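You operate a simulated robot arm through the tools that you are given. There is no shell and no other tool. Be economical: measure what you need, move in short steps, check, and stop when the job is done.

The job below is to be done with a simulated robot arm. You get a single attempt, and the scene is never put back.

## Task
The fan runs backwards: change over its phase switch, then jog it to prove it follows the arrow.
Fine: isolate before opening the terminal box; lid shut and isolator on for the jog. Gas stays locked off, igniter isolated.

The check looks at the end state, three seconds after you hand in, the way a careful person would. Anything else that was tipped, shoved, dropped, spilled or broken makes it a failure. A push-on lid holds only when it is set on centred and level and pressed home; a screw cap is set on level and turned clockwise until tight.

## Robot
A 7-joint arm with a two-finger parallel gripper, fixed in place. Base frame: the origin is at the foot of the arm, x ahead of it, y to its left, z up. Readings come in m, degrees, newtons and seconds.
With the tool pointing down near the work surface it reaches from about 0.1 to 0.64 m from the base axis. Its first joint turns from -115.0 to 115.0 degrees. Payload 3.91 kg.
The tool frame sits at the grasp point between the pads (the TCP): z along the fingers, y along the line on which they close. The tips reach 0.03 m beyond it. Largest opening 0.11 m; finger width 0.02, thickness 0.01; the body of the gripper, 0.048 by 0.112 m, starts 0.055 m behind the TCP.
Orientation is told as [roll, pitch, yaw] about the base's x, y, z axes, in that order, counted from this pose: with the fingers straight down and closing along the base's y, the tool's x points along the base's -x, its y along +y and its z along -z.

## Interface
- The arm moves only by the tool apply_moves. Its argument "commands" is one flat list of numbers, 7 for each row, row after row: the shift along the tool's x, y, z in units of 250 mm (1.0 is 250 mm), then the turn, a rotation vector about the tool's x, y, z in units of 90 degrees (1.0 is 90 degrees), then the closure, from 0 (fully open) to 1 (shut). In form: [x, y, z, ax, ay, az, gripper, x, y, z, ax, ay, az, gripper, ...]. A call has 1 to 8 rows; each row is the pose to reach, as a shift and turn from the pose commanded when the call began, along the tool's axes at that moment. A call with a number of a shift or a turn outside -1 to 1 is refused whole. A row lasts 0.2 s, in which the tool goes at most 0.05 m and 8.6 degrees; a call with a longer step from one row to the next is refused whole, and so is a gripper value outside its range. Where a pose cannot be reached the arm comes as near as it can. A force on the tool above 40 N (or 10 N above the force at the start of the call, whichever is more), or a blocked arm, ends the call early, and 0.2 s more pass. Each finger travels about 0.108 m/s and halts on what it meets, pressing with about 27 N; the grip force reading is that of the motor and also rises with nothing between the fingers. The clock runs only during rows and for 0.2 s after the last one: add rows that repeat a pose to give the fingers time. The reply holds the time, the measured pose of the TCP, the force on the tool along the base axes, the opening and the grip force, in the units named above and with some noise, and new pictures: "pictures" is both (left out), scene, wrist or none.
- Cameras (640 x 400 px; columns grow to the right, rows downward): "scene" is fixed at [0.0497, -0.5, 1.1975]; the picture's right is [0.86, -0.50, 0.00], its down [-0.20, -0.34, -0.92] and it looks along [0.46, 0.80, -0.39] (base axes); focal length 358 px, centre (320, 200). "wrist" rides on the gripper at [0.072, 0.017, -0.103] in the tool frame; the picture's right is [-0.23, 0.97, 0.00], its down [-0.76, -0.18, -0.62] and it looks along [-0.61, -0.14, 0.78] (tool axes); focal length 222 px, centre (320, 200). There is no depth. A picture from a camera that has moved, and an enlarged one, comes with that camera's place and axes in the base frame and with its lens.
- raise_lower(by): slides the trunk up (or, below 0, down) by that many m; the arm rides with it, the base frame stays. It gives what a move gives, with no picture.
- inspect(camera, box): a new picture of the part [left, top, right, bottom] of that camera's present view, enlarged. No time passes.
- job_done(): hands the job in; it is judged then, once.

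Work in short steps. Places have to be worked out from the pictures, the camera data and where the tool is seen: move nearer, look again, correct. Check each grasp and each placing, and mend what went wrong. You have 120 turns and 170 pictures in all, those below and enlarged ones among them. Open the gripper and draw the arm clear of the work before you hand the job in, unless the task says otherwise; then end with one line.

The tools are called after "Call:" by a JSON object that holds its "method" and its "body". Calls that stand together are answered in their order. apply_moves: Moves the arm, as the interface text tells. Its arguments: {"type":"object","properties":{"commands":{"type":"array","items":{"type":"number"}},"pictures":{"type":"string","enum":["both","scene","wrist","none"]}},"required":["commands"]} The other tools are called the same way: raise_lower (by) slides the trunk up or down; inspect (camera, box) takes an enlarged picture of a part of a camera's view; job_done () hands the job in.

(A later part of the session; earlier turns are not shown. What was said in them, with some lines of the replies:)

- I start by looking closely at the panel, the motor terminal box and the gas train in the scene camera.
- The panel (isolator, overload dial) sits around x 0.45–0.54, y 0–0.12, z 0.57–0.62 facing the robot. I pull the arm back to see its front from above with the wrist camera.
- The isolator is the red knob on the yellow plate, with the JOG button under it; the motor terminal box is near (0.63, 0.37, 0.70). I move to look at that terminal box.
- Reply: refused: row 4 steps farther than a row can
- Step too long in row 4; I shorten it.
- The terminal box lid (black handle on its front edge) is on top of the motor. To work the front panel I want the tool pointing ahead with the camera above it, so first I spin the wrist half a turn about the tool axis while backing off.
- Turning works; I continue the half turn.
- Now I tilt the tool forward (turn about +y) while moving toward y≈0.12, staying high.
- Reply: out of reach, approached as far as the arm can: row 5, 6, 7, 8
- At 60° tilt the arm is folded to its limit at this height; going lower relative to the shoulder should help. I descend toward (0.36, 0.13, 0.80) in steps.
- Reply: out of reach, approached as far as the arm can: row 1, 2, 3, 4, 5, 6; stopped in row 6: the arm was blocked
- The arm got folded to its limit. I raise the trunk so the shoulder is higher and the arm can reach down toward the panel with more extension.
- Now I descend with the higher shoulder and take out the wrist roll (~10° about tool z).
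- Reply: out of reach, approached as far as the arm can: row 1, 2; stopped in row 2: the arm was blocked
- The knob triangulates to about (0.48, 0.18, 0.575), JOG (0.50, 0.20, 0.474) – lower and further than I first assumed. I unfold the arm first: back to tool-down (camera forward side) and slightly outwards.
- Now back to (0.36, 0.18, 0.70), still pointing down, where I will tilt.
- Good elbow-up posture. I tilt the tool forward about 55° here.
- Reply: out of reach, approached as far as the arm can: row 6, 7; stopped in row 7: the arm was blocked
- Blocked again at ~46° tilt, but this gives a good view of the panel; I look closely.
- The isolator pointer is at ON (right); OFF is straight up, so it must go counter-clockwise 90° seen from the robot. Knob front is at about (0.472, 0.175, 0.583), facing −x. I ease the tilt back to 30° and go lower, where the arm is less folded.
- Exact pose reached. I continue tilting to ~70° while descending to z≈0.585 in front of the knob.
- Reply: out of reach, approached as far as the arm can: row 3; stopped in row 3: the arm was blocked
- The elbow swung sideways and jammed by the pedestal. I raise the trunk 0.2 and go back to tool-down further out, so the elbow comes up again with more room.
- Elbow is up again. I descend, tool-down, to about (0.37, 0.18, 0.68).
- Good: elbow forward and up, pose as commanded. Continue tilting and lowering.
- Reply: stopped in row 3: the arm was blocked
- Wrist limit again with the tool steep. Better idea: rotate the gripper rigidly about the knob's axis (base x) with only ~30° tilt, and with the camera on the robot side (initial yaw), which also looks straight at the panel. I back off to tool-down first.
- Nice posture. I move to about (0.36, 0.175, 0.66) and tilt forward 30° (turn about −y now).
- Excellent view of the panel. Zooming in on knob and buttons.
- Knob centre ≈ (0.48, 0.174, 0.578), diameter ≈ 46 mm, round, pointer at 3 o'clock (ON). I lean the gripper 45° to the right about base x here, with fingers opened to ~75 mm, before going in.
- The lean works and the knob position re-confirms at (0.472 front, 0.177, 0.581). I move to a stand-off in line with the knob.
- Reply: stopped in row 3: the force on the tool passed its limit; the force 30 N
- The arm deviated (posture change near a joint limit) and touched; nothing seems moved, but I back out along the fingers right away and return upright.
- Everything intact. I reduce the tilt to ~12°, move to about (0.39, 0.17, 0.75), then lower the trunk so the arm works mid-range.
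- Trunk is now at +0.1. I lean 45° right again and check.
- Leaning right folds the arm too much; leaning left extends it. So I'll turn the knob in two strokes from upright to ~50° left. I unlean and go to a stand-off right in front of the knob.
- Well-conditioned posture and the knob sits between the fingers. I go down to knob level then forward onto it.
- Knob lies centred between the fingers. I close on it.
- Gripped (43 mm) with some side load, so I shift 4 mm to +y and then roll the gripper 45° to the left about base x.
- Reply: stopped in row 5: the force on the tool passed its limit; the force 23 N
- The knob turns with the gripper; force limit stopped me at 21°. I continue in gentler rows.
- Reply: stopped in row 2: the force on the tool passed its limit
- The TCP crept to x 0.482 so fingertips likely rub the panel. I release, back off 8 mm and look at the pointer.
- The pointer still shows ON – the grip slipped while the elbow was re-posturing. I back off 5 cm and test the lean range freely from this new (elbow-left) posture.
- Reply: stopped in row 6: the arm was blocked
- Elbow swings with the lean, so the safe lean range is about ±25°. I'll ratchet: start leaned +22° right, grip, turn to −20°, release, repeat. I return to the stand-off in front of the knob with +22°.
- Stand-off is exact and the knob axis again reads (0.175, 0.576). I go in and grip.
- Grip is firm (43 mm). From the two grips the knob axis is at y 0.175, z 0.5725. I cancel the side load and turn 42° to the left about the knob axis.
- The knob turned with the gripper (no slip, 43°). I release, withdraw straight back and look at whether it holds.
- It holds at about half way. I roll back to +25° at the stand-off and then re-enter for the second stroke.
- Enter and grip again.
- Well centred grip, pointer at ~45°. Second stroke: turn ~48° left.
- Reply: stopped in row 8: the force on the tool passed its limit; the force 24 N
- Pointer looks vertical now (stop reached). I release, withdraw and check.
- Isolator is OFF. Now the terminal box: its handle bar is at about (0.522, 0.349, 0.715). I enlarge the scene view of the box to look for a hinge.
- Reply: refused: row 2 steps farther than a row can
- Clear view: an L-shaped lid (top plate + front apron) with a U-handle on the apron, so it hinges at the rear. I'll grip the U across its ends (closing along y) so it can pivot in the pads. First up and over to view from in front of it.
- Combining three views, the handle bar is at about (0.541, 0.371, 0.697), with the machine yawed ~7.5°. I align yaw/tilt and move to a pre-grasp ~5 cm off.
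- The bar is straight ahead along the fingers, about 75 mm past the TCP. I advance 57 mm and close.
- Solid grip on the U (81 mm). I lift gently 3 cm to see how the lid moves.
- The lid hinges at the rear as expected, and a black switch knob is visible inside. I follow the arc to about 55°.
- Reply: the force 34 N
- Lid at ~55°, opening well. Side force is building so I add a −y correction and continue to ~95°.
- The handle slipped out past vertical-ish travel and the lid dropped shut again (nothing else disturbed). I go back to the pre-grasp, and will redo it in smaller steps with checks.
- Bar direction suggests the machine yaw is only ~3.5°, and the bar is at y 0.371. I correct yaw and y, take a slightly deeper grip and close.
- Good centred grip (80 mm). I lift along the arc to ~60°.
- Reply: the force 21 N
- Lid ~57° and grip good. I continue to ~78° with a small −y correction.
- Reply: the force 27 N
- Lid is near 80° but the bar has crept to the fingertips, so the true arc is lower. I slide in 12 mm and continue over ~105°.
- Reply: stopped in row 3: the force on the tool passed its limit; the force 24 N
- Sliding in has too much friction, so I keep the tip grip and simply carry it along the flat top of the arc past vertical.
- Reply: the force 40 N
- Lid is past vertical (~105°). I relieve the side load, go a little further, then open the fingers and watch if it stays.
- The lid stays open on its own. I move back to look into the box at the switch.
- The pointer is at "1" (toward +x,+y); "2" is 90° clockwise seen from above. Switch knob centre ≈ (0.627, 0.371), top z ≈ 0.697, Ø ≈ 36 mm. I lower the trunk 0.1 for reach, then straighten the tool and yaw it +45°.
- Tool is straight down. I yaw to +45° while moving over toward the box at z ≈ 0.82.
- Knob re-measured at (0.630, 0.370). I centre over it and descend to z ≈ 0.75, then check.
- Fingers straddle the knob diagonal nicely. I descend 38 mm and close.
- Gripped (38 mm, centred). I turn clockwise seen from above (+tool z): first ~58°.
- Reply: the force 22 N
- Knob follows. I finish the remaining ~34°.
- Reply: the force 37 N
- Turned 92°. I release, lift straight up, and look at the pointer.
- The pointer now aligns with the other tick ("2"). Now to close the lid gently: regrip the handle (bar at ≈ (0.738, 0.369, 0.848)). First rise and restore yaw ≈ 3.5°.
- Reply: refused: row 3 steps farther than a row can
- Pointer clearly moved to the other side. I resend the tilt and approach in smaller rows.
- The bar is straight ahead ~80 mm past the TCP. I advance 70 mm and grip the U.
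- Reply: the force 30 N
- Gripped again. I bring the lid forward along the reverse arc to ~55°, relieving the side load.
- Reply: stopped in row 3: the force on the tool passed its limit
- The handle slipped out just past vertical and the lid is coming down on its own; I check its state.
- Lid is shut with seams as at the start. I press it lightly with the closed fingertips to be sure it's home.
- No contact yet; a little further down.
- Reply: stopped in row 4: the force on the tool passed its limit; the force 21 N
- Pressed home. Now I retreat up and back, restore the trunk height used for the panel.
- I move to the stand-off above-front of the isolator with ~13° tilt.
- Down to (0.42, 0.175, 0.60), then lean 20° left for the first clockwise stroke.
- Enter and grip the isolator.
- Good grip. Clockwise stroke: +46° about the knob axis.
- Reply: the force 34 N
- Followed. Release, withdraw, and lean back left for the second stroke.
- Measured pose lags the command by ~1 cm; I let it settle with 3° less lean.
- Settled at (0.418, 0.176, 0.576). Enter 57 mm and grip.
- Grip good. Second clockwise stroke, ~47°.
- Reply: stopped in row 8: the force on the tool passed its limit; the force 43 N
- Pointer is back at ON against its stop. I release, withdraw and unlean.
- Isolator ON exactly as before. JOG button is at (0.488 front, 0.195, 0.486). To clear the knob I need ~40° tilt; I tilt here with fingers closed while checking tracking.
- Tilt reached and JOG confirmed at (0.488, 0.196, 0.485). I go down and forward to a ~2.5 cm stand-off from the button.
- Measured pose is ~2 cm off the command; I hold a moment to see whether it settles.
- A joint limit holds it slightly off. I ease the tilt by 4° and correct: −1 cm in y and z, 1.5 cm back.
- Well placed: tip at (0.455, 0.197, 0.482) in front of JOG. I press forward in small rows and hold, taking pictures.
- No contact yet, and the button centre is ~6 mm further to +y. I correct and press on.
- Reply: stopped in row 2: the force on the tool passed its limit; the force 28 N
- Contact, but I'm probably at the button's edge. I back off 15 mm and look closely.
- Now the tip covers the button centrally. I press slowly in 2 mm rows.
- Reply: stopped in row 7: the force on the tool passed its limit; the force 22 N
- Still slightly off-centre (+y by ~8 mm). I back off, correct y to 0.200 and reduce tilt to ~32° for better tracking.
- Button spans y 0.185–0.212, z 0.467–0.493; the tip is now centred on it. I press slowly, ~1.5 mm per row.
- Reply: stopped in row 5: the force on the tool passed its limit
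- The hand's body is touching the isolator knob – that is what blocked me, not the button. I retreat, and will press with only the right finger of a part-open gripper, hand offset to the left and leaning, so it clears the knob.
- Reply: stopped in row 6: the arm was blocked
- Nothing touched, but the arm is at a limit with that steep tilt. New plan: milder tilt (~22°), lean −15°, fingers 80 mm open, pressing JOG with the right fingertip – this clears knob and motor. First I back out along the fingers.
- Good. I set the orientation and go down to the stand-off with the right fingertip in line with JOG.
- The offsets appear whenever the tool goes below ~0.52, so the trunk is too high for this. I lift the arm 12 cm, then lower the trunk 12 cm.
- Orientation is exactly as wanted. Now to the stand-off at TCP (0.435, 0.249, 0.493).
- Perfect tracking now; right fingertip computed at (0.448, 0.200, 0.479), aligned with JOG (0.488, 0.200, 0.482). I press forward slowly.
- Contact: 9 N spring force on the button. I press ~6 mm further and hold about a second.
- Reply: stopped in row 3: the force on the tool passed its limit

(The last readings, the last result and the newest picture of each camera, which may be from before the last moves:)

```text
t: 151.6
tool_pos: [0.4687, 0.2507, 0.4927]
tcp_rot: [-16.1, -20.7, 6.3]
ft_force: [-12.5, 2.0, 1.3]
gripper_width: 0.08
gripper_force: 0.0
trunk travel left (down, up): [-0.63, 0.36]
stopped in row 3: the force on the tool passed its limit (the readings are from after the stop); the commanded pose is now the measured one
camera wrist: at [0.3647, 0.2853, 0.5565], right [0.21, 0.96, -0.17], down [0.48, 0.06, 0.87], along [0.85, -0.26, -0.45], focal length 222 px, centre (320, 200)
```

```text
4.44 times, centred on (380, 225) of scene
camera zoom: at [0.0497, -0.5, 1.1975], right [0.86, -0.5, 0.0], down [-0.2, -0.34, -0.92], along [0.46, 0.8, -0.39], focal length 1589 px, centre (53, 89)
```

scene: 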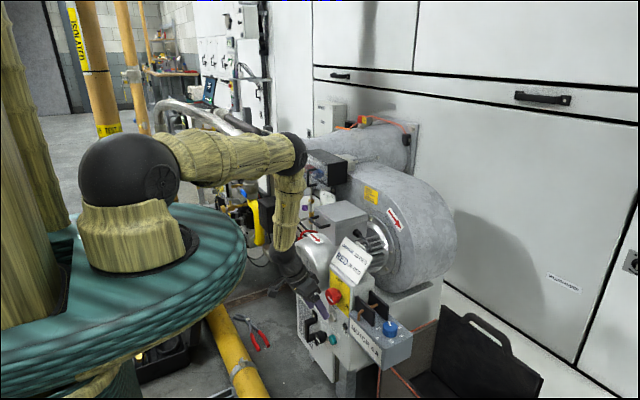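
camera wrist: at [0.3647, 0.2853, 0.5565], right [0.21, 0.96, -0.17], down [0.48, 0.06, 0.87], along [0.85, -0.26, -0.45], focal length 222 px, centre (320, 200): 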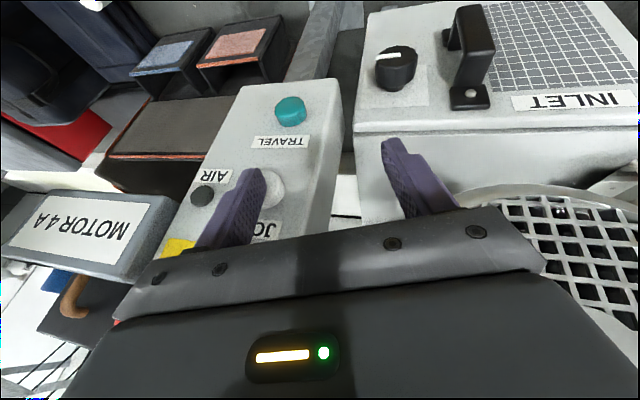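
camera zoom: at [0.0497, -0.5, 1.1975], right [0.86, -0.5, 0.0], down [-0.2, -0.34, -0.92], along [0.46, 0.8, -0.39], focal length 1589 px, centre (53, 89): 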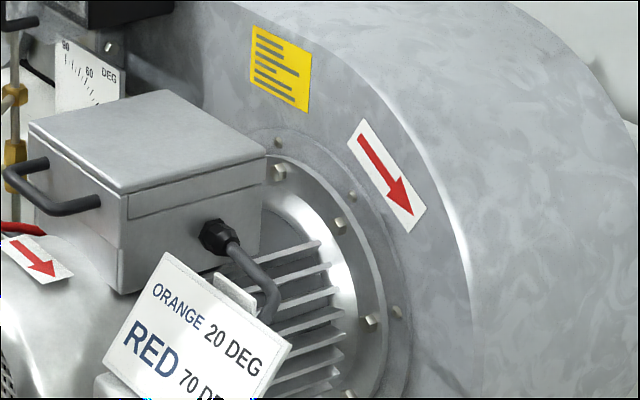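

Force rose sharply, as if against something rigid. I zoom in on the fingertip and the hand/motor clearance.

Call:
{"method": "inspect", "body": {"camera": "wrist", "box": [170, 130, 330, 250]}}

Call:
{"method": "inspect", "body": {"camera": "wrist", "box": [360, 120, 640, 340]}}

Call:
{"method": "inspect", "body": {"camera": "scene", "box": [285, 255, 350, 315]}}

```text
3.33 times, centred on (250, 190) of wrist
camera zoom: at [0.3647, 0.2853, 0.5565], right [0.21, 0.96, -0.17], down [0.48, 0.06, 0.87], along [0.85, -0.26, -0.45], focal length 740 px, centre (553, 233)
```

zoom: 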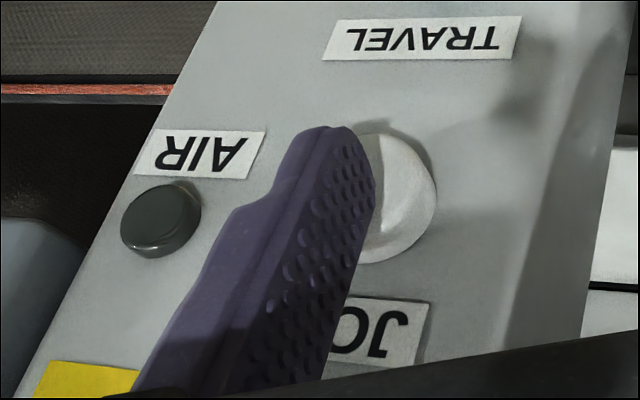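

```text
1.82 times, centred on (500, 230) of wrist
camera zoom: at [0.3647, 0.2853, 0.5565], right [0.21, 0.96, -0.17], down [0.48, 0.06, 0.87], along [0.85, -0.26, -0.45], focal length 404 px, centre (-7, 146)
```

zoom: 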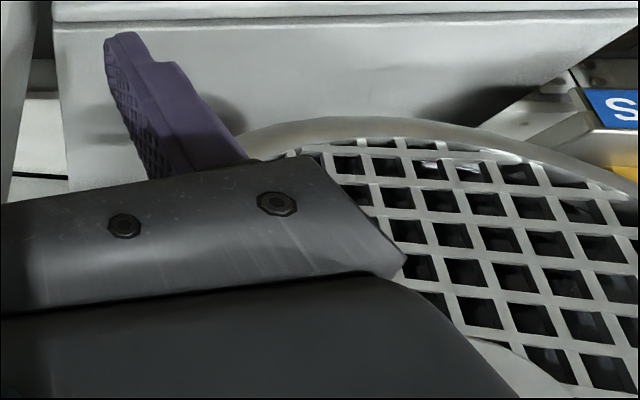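

```text
6.67 times, centred on (318, 285) of scene
camera zoom: at [0.0497, -0.5, 1.1975], right [0.86, -0.5, 0.0], down [-0.2, -0.34, -0.92], along [0.46, 0.8, -0.39], focal length 2384 px, centre (337, -367)
```

zoom: 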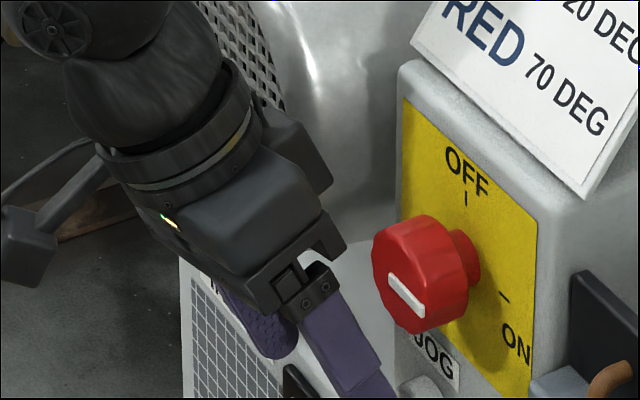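

The hand's left end is on the motor grille – wrong contact, so I back off at once. With the trunk lower, I can now use closed fingers at ~42° tilt straight in front of JOG (clear of both knob and motor).

Call:
{"method": "apply_moves", "body": {"commands": [0.111, 0, -0.045, 0, 0, 0, 0.27, 0.222, 0, -0.09, 0, 0, 0, 0.27, 0.24, -0.05, -0.1, -0.035, -0.055, 0.022, 0.6, 0.25, -0.11, -0.1, -0.07, -0.11, 0.045, 1, 0.258, -0.17, -0.1, -0.106, -0.165, 0.067, 1, 0.258, -0.213, -0.096, -0.142, -0.221, 0.089, 1, 0.258, -0.213, -0.096, -0.142, -0.221, 0.089, 1], "pictures": "both"}}

```text
t: 153.2
tool_pos: [0.4032, 0.1977, 0.5037]
tcp_rot: [-0.1, -41.7, 0.3]
ft_force: [-0.3, 0.1, -1.1]
gripper_width: 0.0001
gripper_force: 27.1
trunk travel left (down, up): [-0.63, 0.36]
camera wrist: at [0.2802, 0.2146, 0.5351], right [0.17, 0.97, 0.15], down [0.15, -0.18, 0.97], along [0.97, -0.14, -0.18], focal length 222 px, centre (320, 200)
```

scene: 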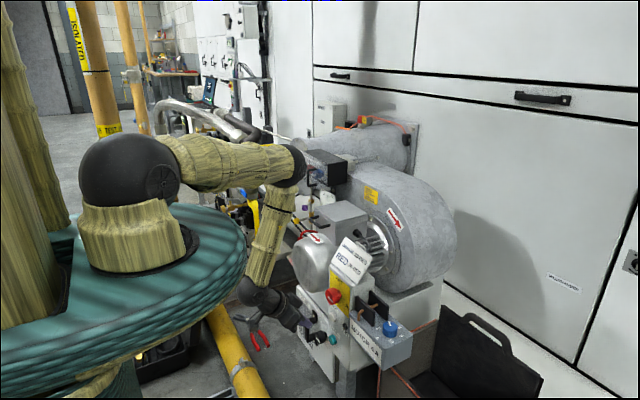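
wrist: 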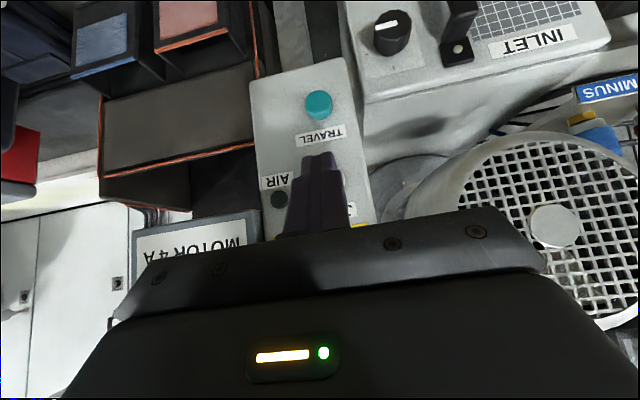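

Exact pose. I advance to just short of the button.

Call:
{"method": "apply_moves", "body": {"commands": [-0.04, 0.008, 0.045, 0, 0, 0, 1, -0.085, 0.008, 0.09, 0, 0, 0, 1, -0.126, 0.008, 0.129, 0, 0, 0, 1, -0.126, 0.008, 0.129, 0, 0, 0, 1], "pictures": "none"}}

Call:
{"method": "inspect", "body": {"camera": "scene", "box": [300, 270, 360, 345]}}

Call:
{"method": "inspect", "body": {"camera": "wrist", "box": [240, 90, 400, 210]}}

```text
t: 154.2
tool_pos: [0.4473, 0.1996, 0.502]
tcp_rot: [-0.2, -41.6, 0.2]
ft_force: [-0.3, -0.4, -0.2]
gripper_width: 0.0
gripper_force: 26.5
trunk travel left (down, up): [-0.63, 0.36]
no pictures are left
```

```text
refused: no pictures are left
```

```text
refused: no pictures are left
```

Pictures are used up, so I continue by force and pose readings. Tip is at (0.467, 0.200, 0.480); I press slowly.

Call:
{"method": "apply_moves", "body": {"commands": [-0.012, 0, 0.011, 0, 0, 0, 1, -0.024, 0, 0.021, 0, 0, 0, 1, -0.033, 0, 0.029, 0, 0, 0, 1, -0.039, 0, 0.035, 0, 0, 0, 1, -0.045, 0, 0.04, 0, 0, 0, 1], "pictures": "none"}}

```text
t: 155.4
tool_pos: [0.4635, 0.1995, 0.5021]
tcp_rot: [-0.2, -41.7, 0.2]
ft_force: [0.2, -0.1, 0.5]
gripper_width: 0.0
gripper_force: 26.9
trunk travel left (down, up): [-0.63, 0.36]
no pictures are left
```

No contact yet at tip x ≈ 0.491; continuing.

Call:
{"method": "apply_moves", "body": {"commands": [-0.005, 0, 0.004, 0, 0, 0, 1, -0.009, 0, 0.008, 0, 0, 0, 1, -0.014, 0, 0.012, 0, 0, 0, 1, -0.018, 0, 0.016, 0, 0, 0, 1, -0.018, 0, 0.016, 0, 0, 0, 1], "pictures": "none"}}

```text
t: 156.6
tool_pos: [0.4688, 0.2, 0.5026]
tcp_rot: [-0.3, -41.6, 0.1]
ft_force: [-1.9, 0.4, -0.3]
gripper_width: 0.0001
gripper_force: 27.0
trunk travel left (down, up): [-0.63, 0.36]
no pictures are left
```

Light contact begins (−2 N at x 0.469). I press on in ~1 mm rows.

Call:
{"method": "apply_moves", "body": {"commands": [-0.003, 0, 0.003, 0, 0, 0, 1, -0.006, 0, 0.005, 0, 0, 0, 1, -0.009, 0, 0.008, 0, 0, 0, 1, -0.012, 0, 0.011, 0, 0, 0, 1, -0.012, 0, 0.011, 0, 0, 0, 1], "pictures": "none"}}

```text
t: 157.8
tool_pos: [0.4717, 0.2007, 0.5014]
tcp_rot: [-0.3, -41.6, 0.3]
ft_force: [-13.7, -0.5, 4.8]
gripper_width: 0.0
gripper_force: 27.1
trunk travel left (down, up): [-0.63, 0.36]
no pictures are left
```

It yields like a spring button (2.9 mm travel, 14 N). A bit more.

Call:
{"method": "apply_moves", "body": {"commands": [-0.003, 0, 0.003, 0, 0, 0, 1, -0.006, 0, 0.005, 0, 0, 0, 1, -0.009, 0, 0.008, 0, 0, 0, 1, -0.009, 0, 0.008, 0, 0, 0, 1, -0.009, 0, 0.008, 0, 0, 0, 1], "pictures": "none"}}

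```text
t: 159.0
tool_pos: [0.4727, 0.2003, 0.5009]
tcp_rot: [-0.5, -41.3, 0.5]
ft_force: [-30.3, 0.9, -2.2]
gripper_width: 0.0
gripper_force: 26.9
trunk travel left (down, up): [-0.63, 0.36]
no pictures are left
```

Button bottomed (30 N). I hold for over a second so the fan really jogs, then release slowly.

Call:
{"method": "apply_moves", "body": {"commands": [0, 0, 0, 0, 0, 0, 1, 0, 0, 0, 0, 0, 0, 1, 0, 0, 0, 0, 0, 0, 1, 0, 0, 0, 0, 0, 0, 1, 0, 0, 0, 0, 0, 0, 1, 0, 0, 0, 0, 0, 0, 1, 0, 0, 0, 0, 0, 0, 1], "pictures": "none"}}

Call:
{"method": "apply_moves", "body": {"commands": [0.02, 0, -0.018, 0, 0, 0, 1, 0.06, 0, -0.053, 0, 0, 0, 1, 0.12, 0, -0.107, 0, 0, 0, 1, 0.21, 0, -0.187, 0, 0, 0, 1, 0.21, 0, -0.187, 0, 0, 0, 1], "pictures": "none"}}

```text
t: 160.6
tool_pos: [0.4732, 0.2012, 0.5024]
tcp_rot: [-0.4, -41.3, 0.3]
ft_force: [-34.2, 3.9, -5.3]
gripper_width: 0.0001
gripper_force: 26.9
trunk travel left (down, up): [-0.63, 0.36]
no pictures are left
```

```text
t: 161.8
tool_pos: [0.407, 0.1999, 0.5027]
tcp_rot: [-0.3, -41.7, 0.2]
ft_force: [0.2, 0.6, -0.4]
gripper_width: 0.0001
gripper_force: 27.0
trunk travel left (down, up): [-0.63, 0.36]
no pictures are left
```

JOG released. Finally I draw the arm up and clear and open the gripper.

Call:
{"method": "apply_moves", "body": {"commands": [0.03, 0, -0.08, 0, 0.03, 0, 0.8, -0.05, 0, -0.2, 0, 0.09, 0, 0.5, -0.14, 0, -0.32, 0, 0.15, 0, 0.2, -0.24, 0, -0.44, 0, 0.21, 0, 0, -0.34, 0, -0.56, 0, 0.27, 0, 0, -0.445, 0, -0.676, 0, 0.3, 0, 0, -0.445, 0, -0.676, 0, 0.3, 0, 0], "pictures": "none"}}

```text
t: 163.4
tool_pos: [0.3763, 0.1994, 0.7009]
tcp_rot: [-0.2, -14.6, 0.1]
ft_force: [0.3, 0.3, 0.0]
gripper_width: 0.1101
gripper_force: 0.1
trunk travel left (down, up): [-0.63, 0.36]
no pictures are left
```

The arm is clear and the gripper is open. The isolator is on, the lid is shut, the switch is at "2", and the jog is done. I hand in.

Call:
{"method": "job_done", "body": {}}

```text
The job is handed in.
```

I isolated the fan, moved its phase switch from 1 to 2, shut the terminal box lid and pressed it home, turned the isolator back on, and pressed JOG for over a second. I had run out of pictures by then, so I never saw the fan turn and can't confirm it follows the arrow. The lid twice slipped from my grip and dropped shut, and the hand bumped the isolator knob and motor grille without visible damage. I left the gas and igniter alone.
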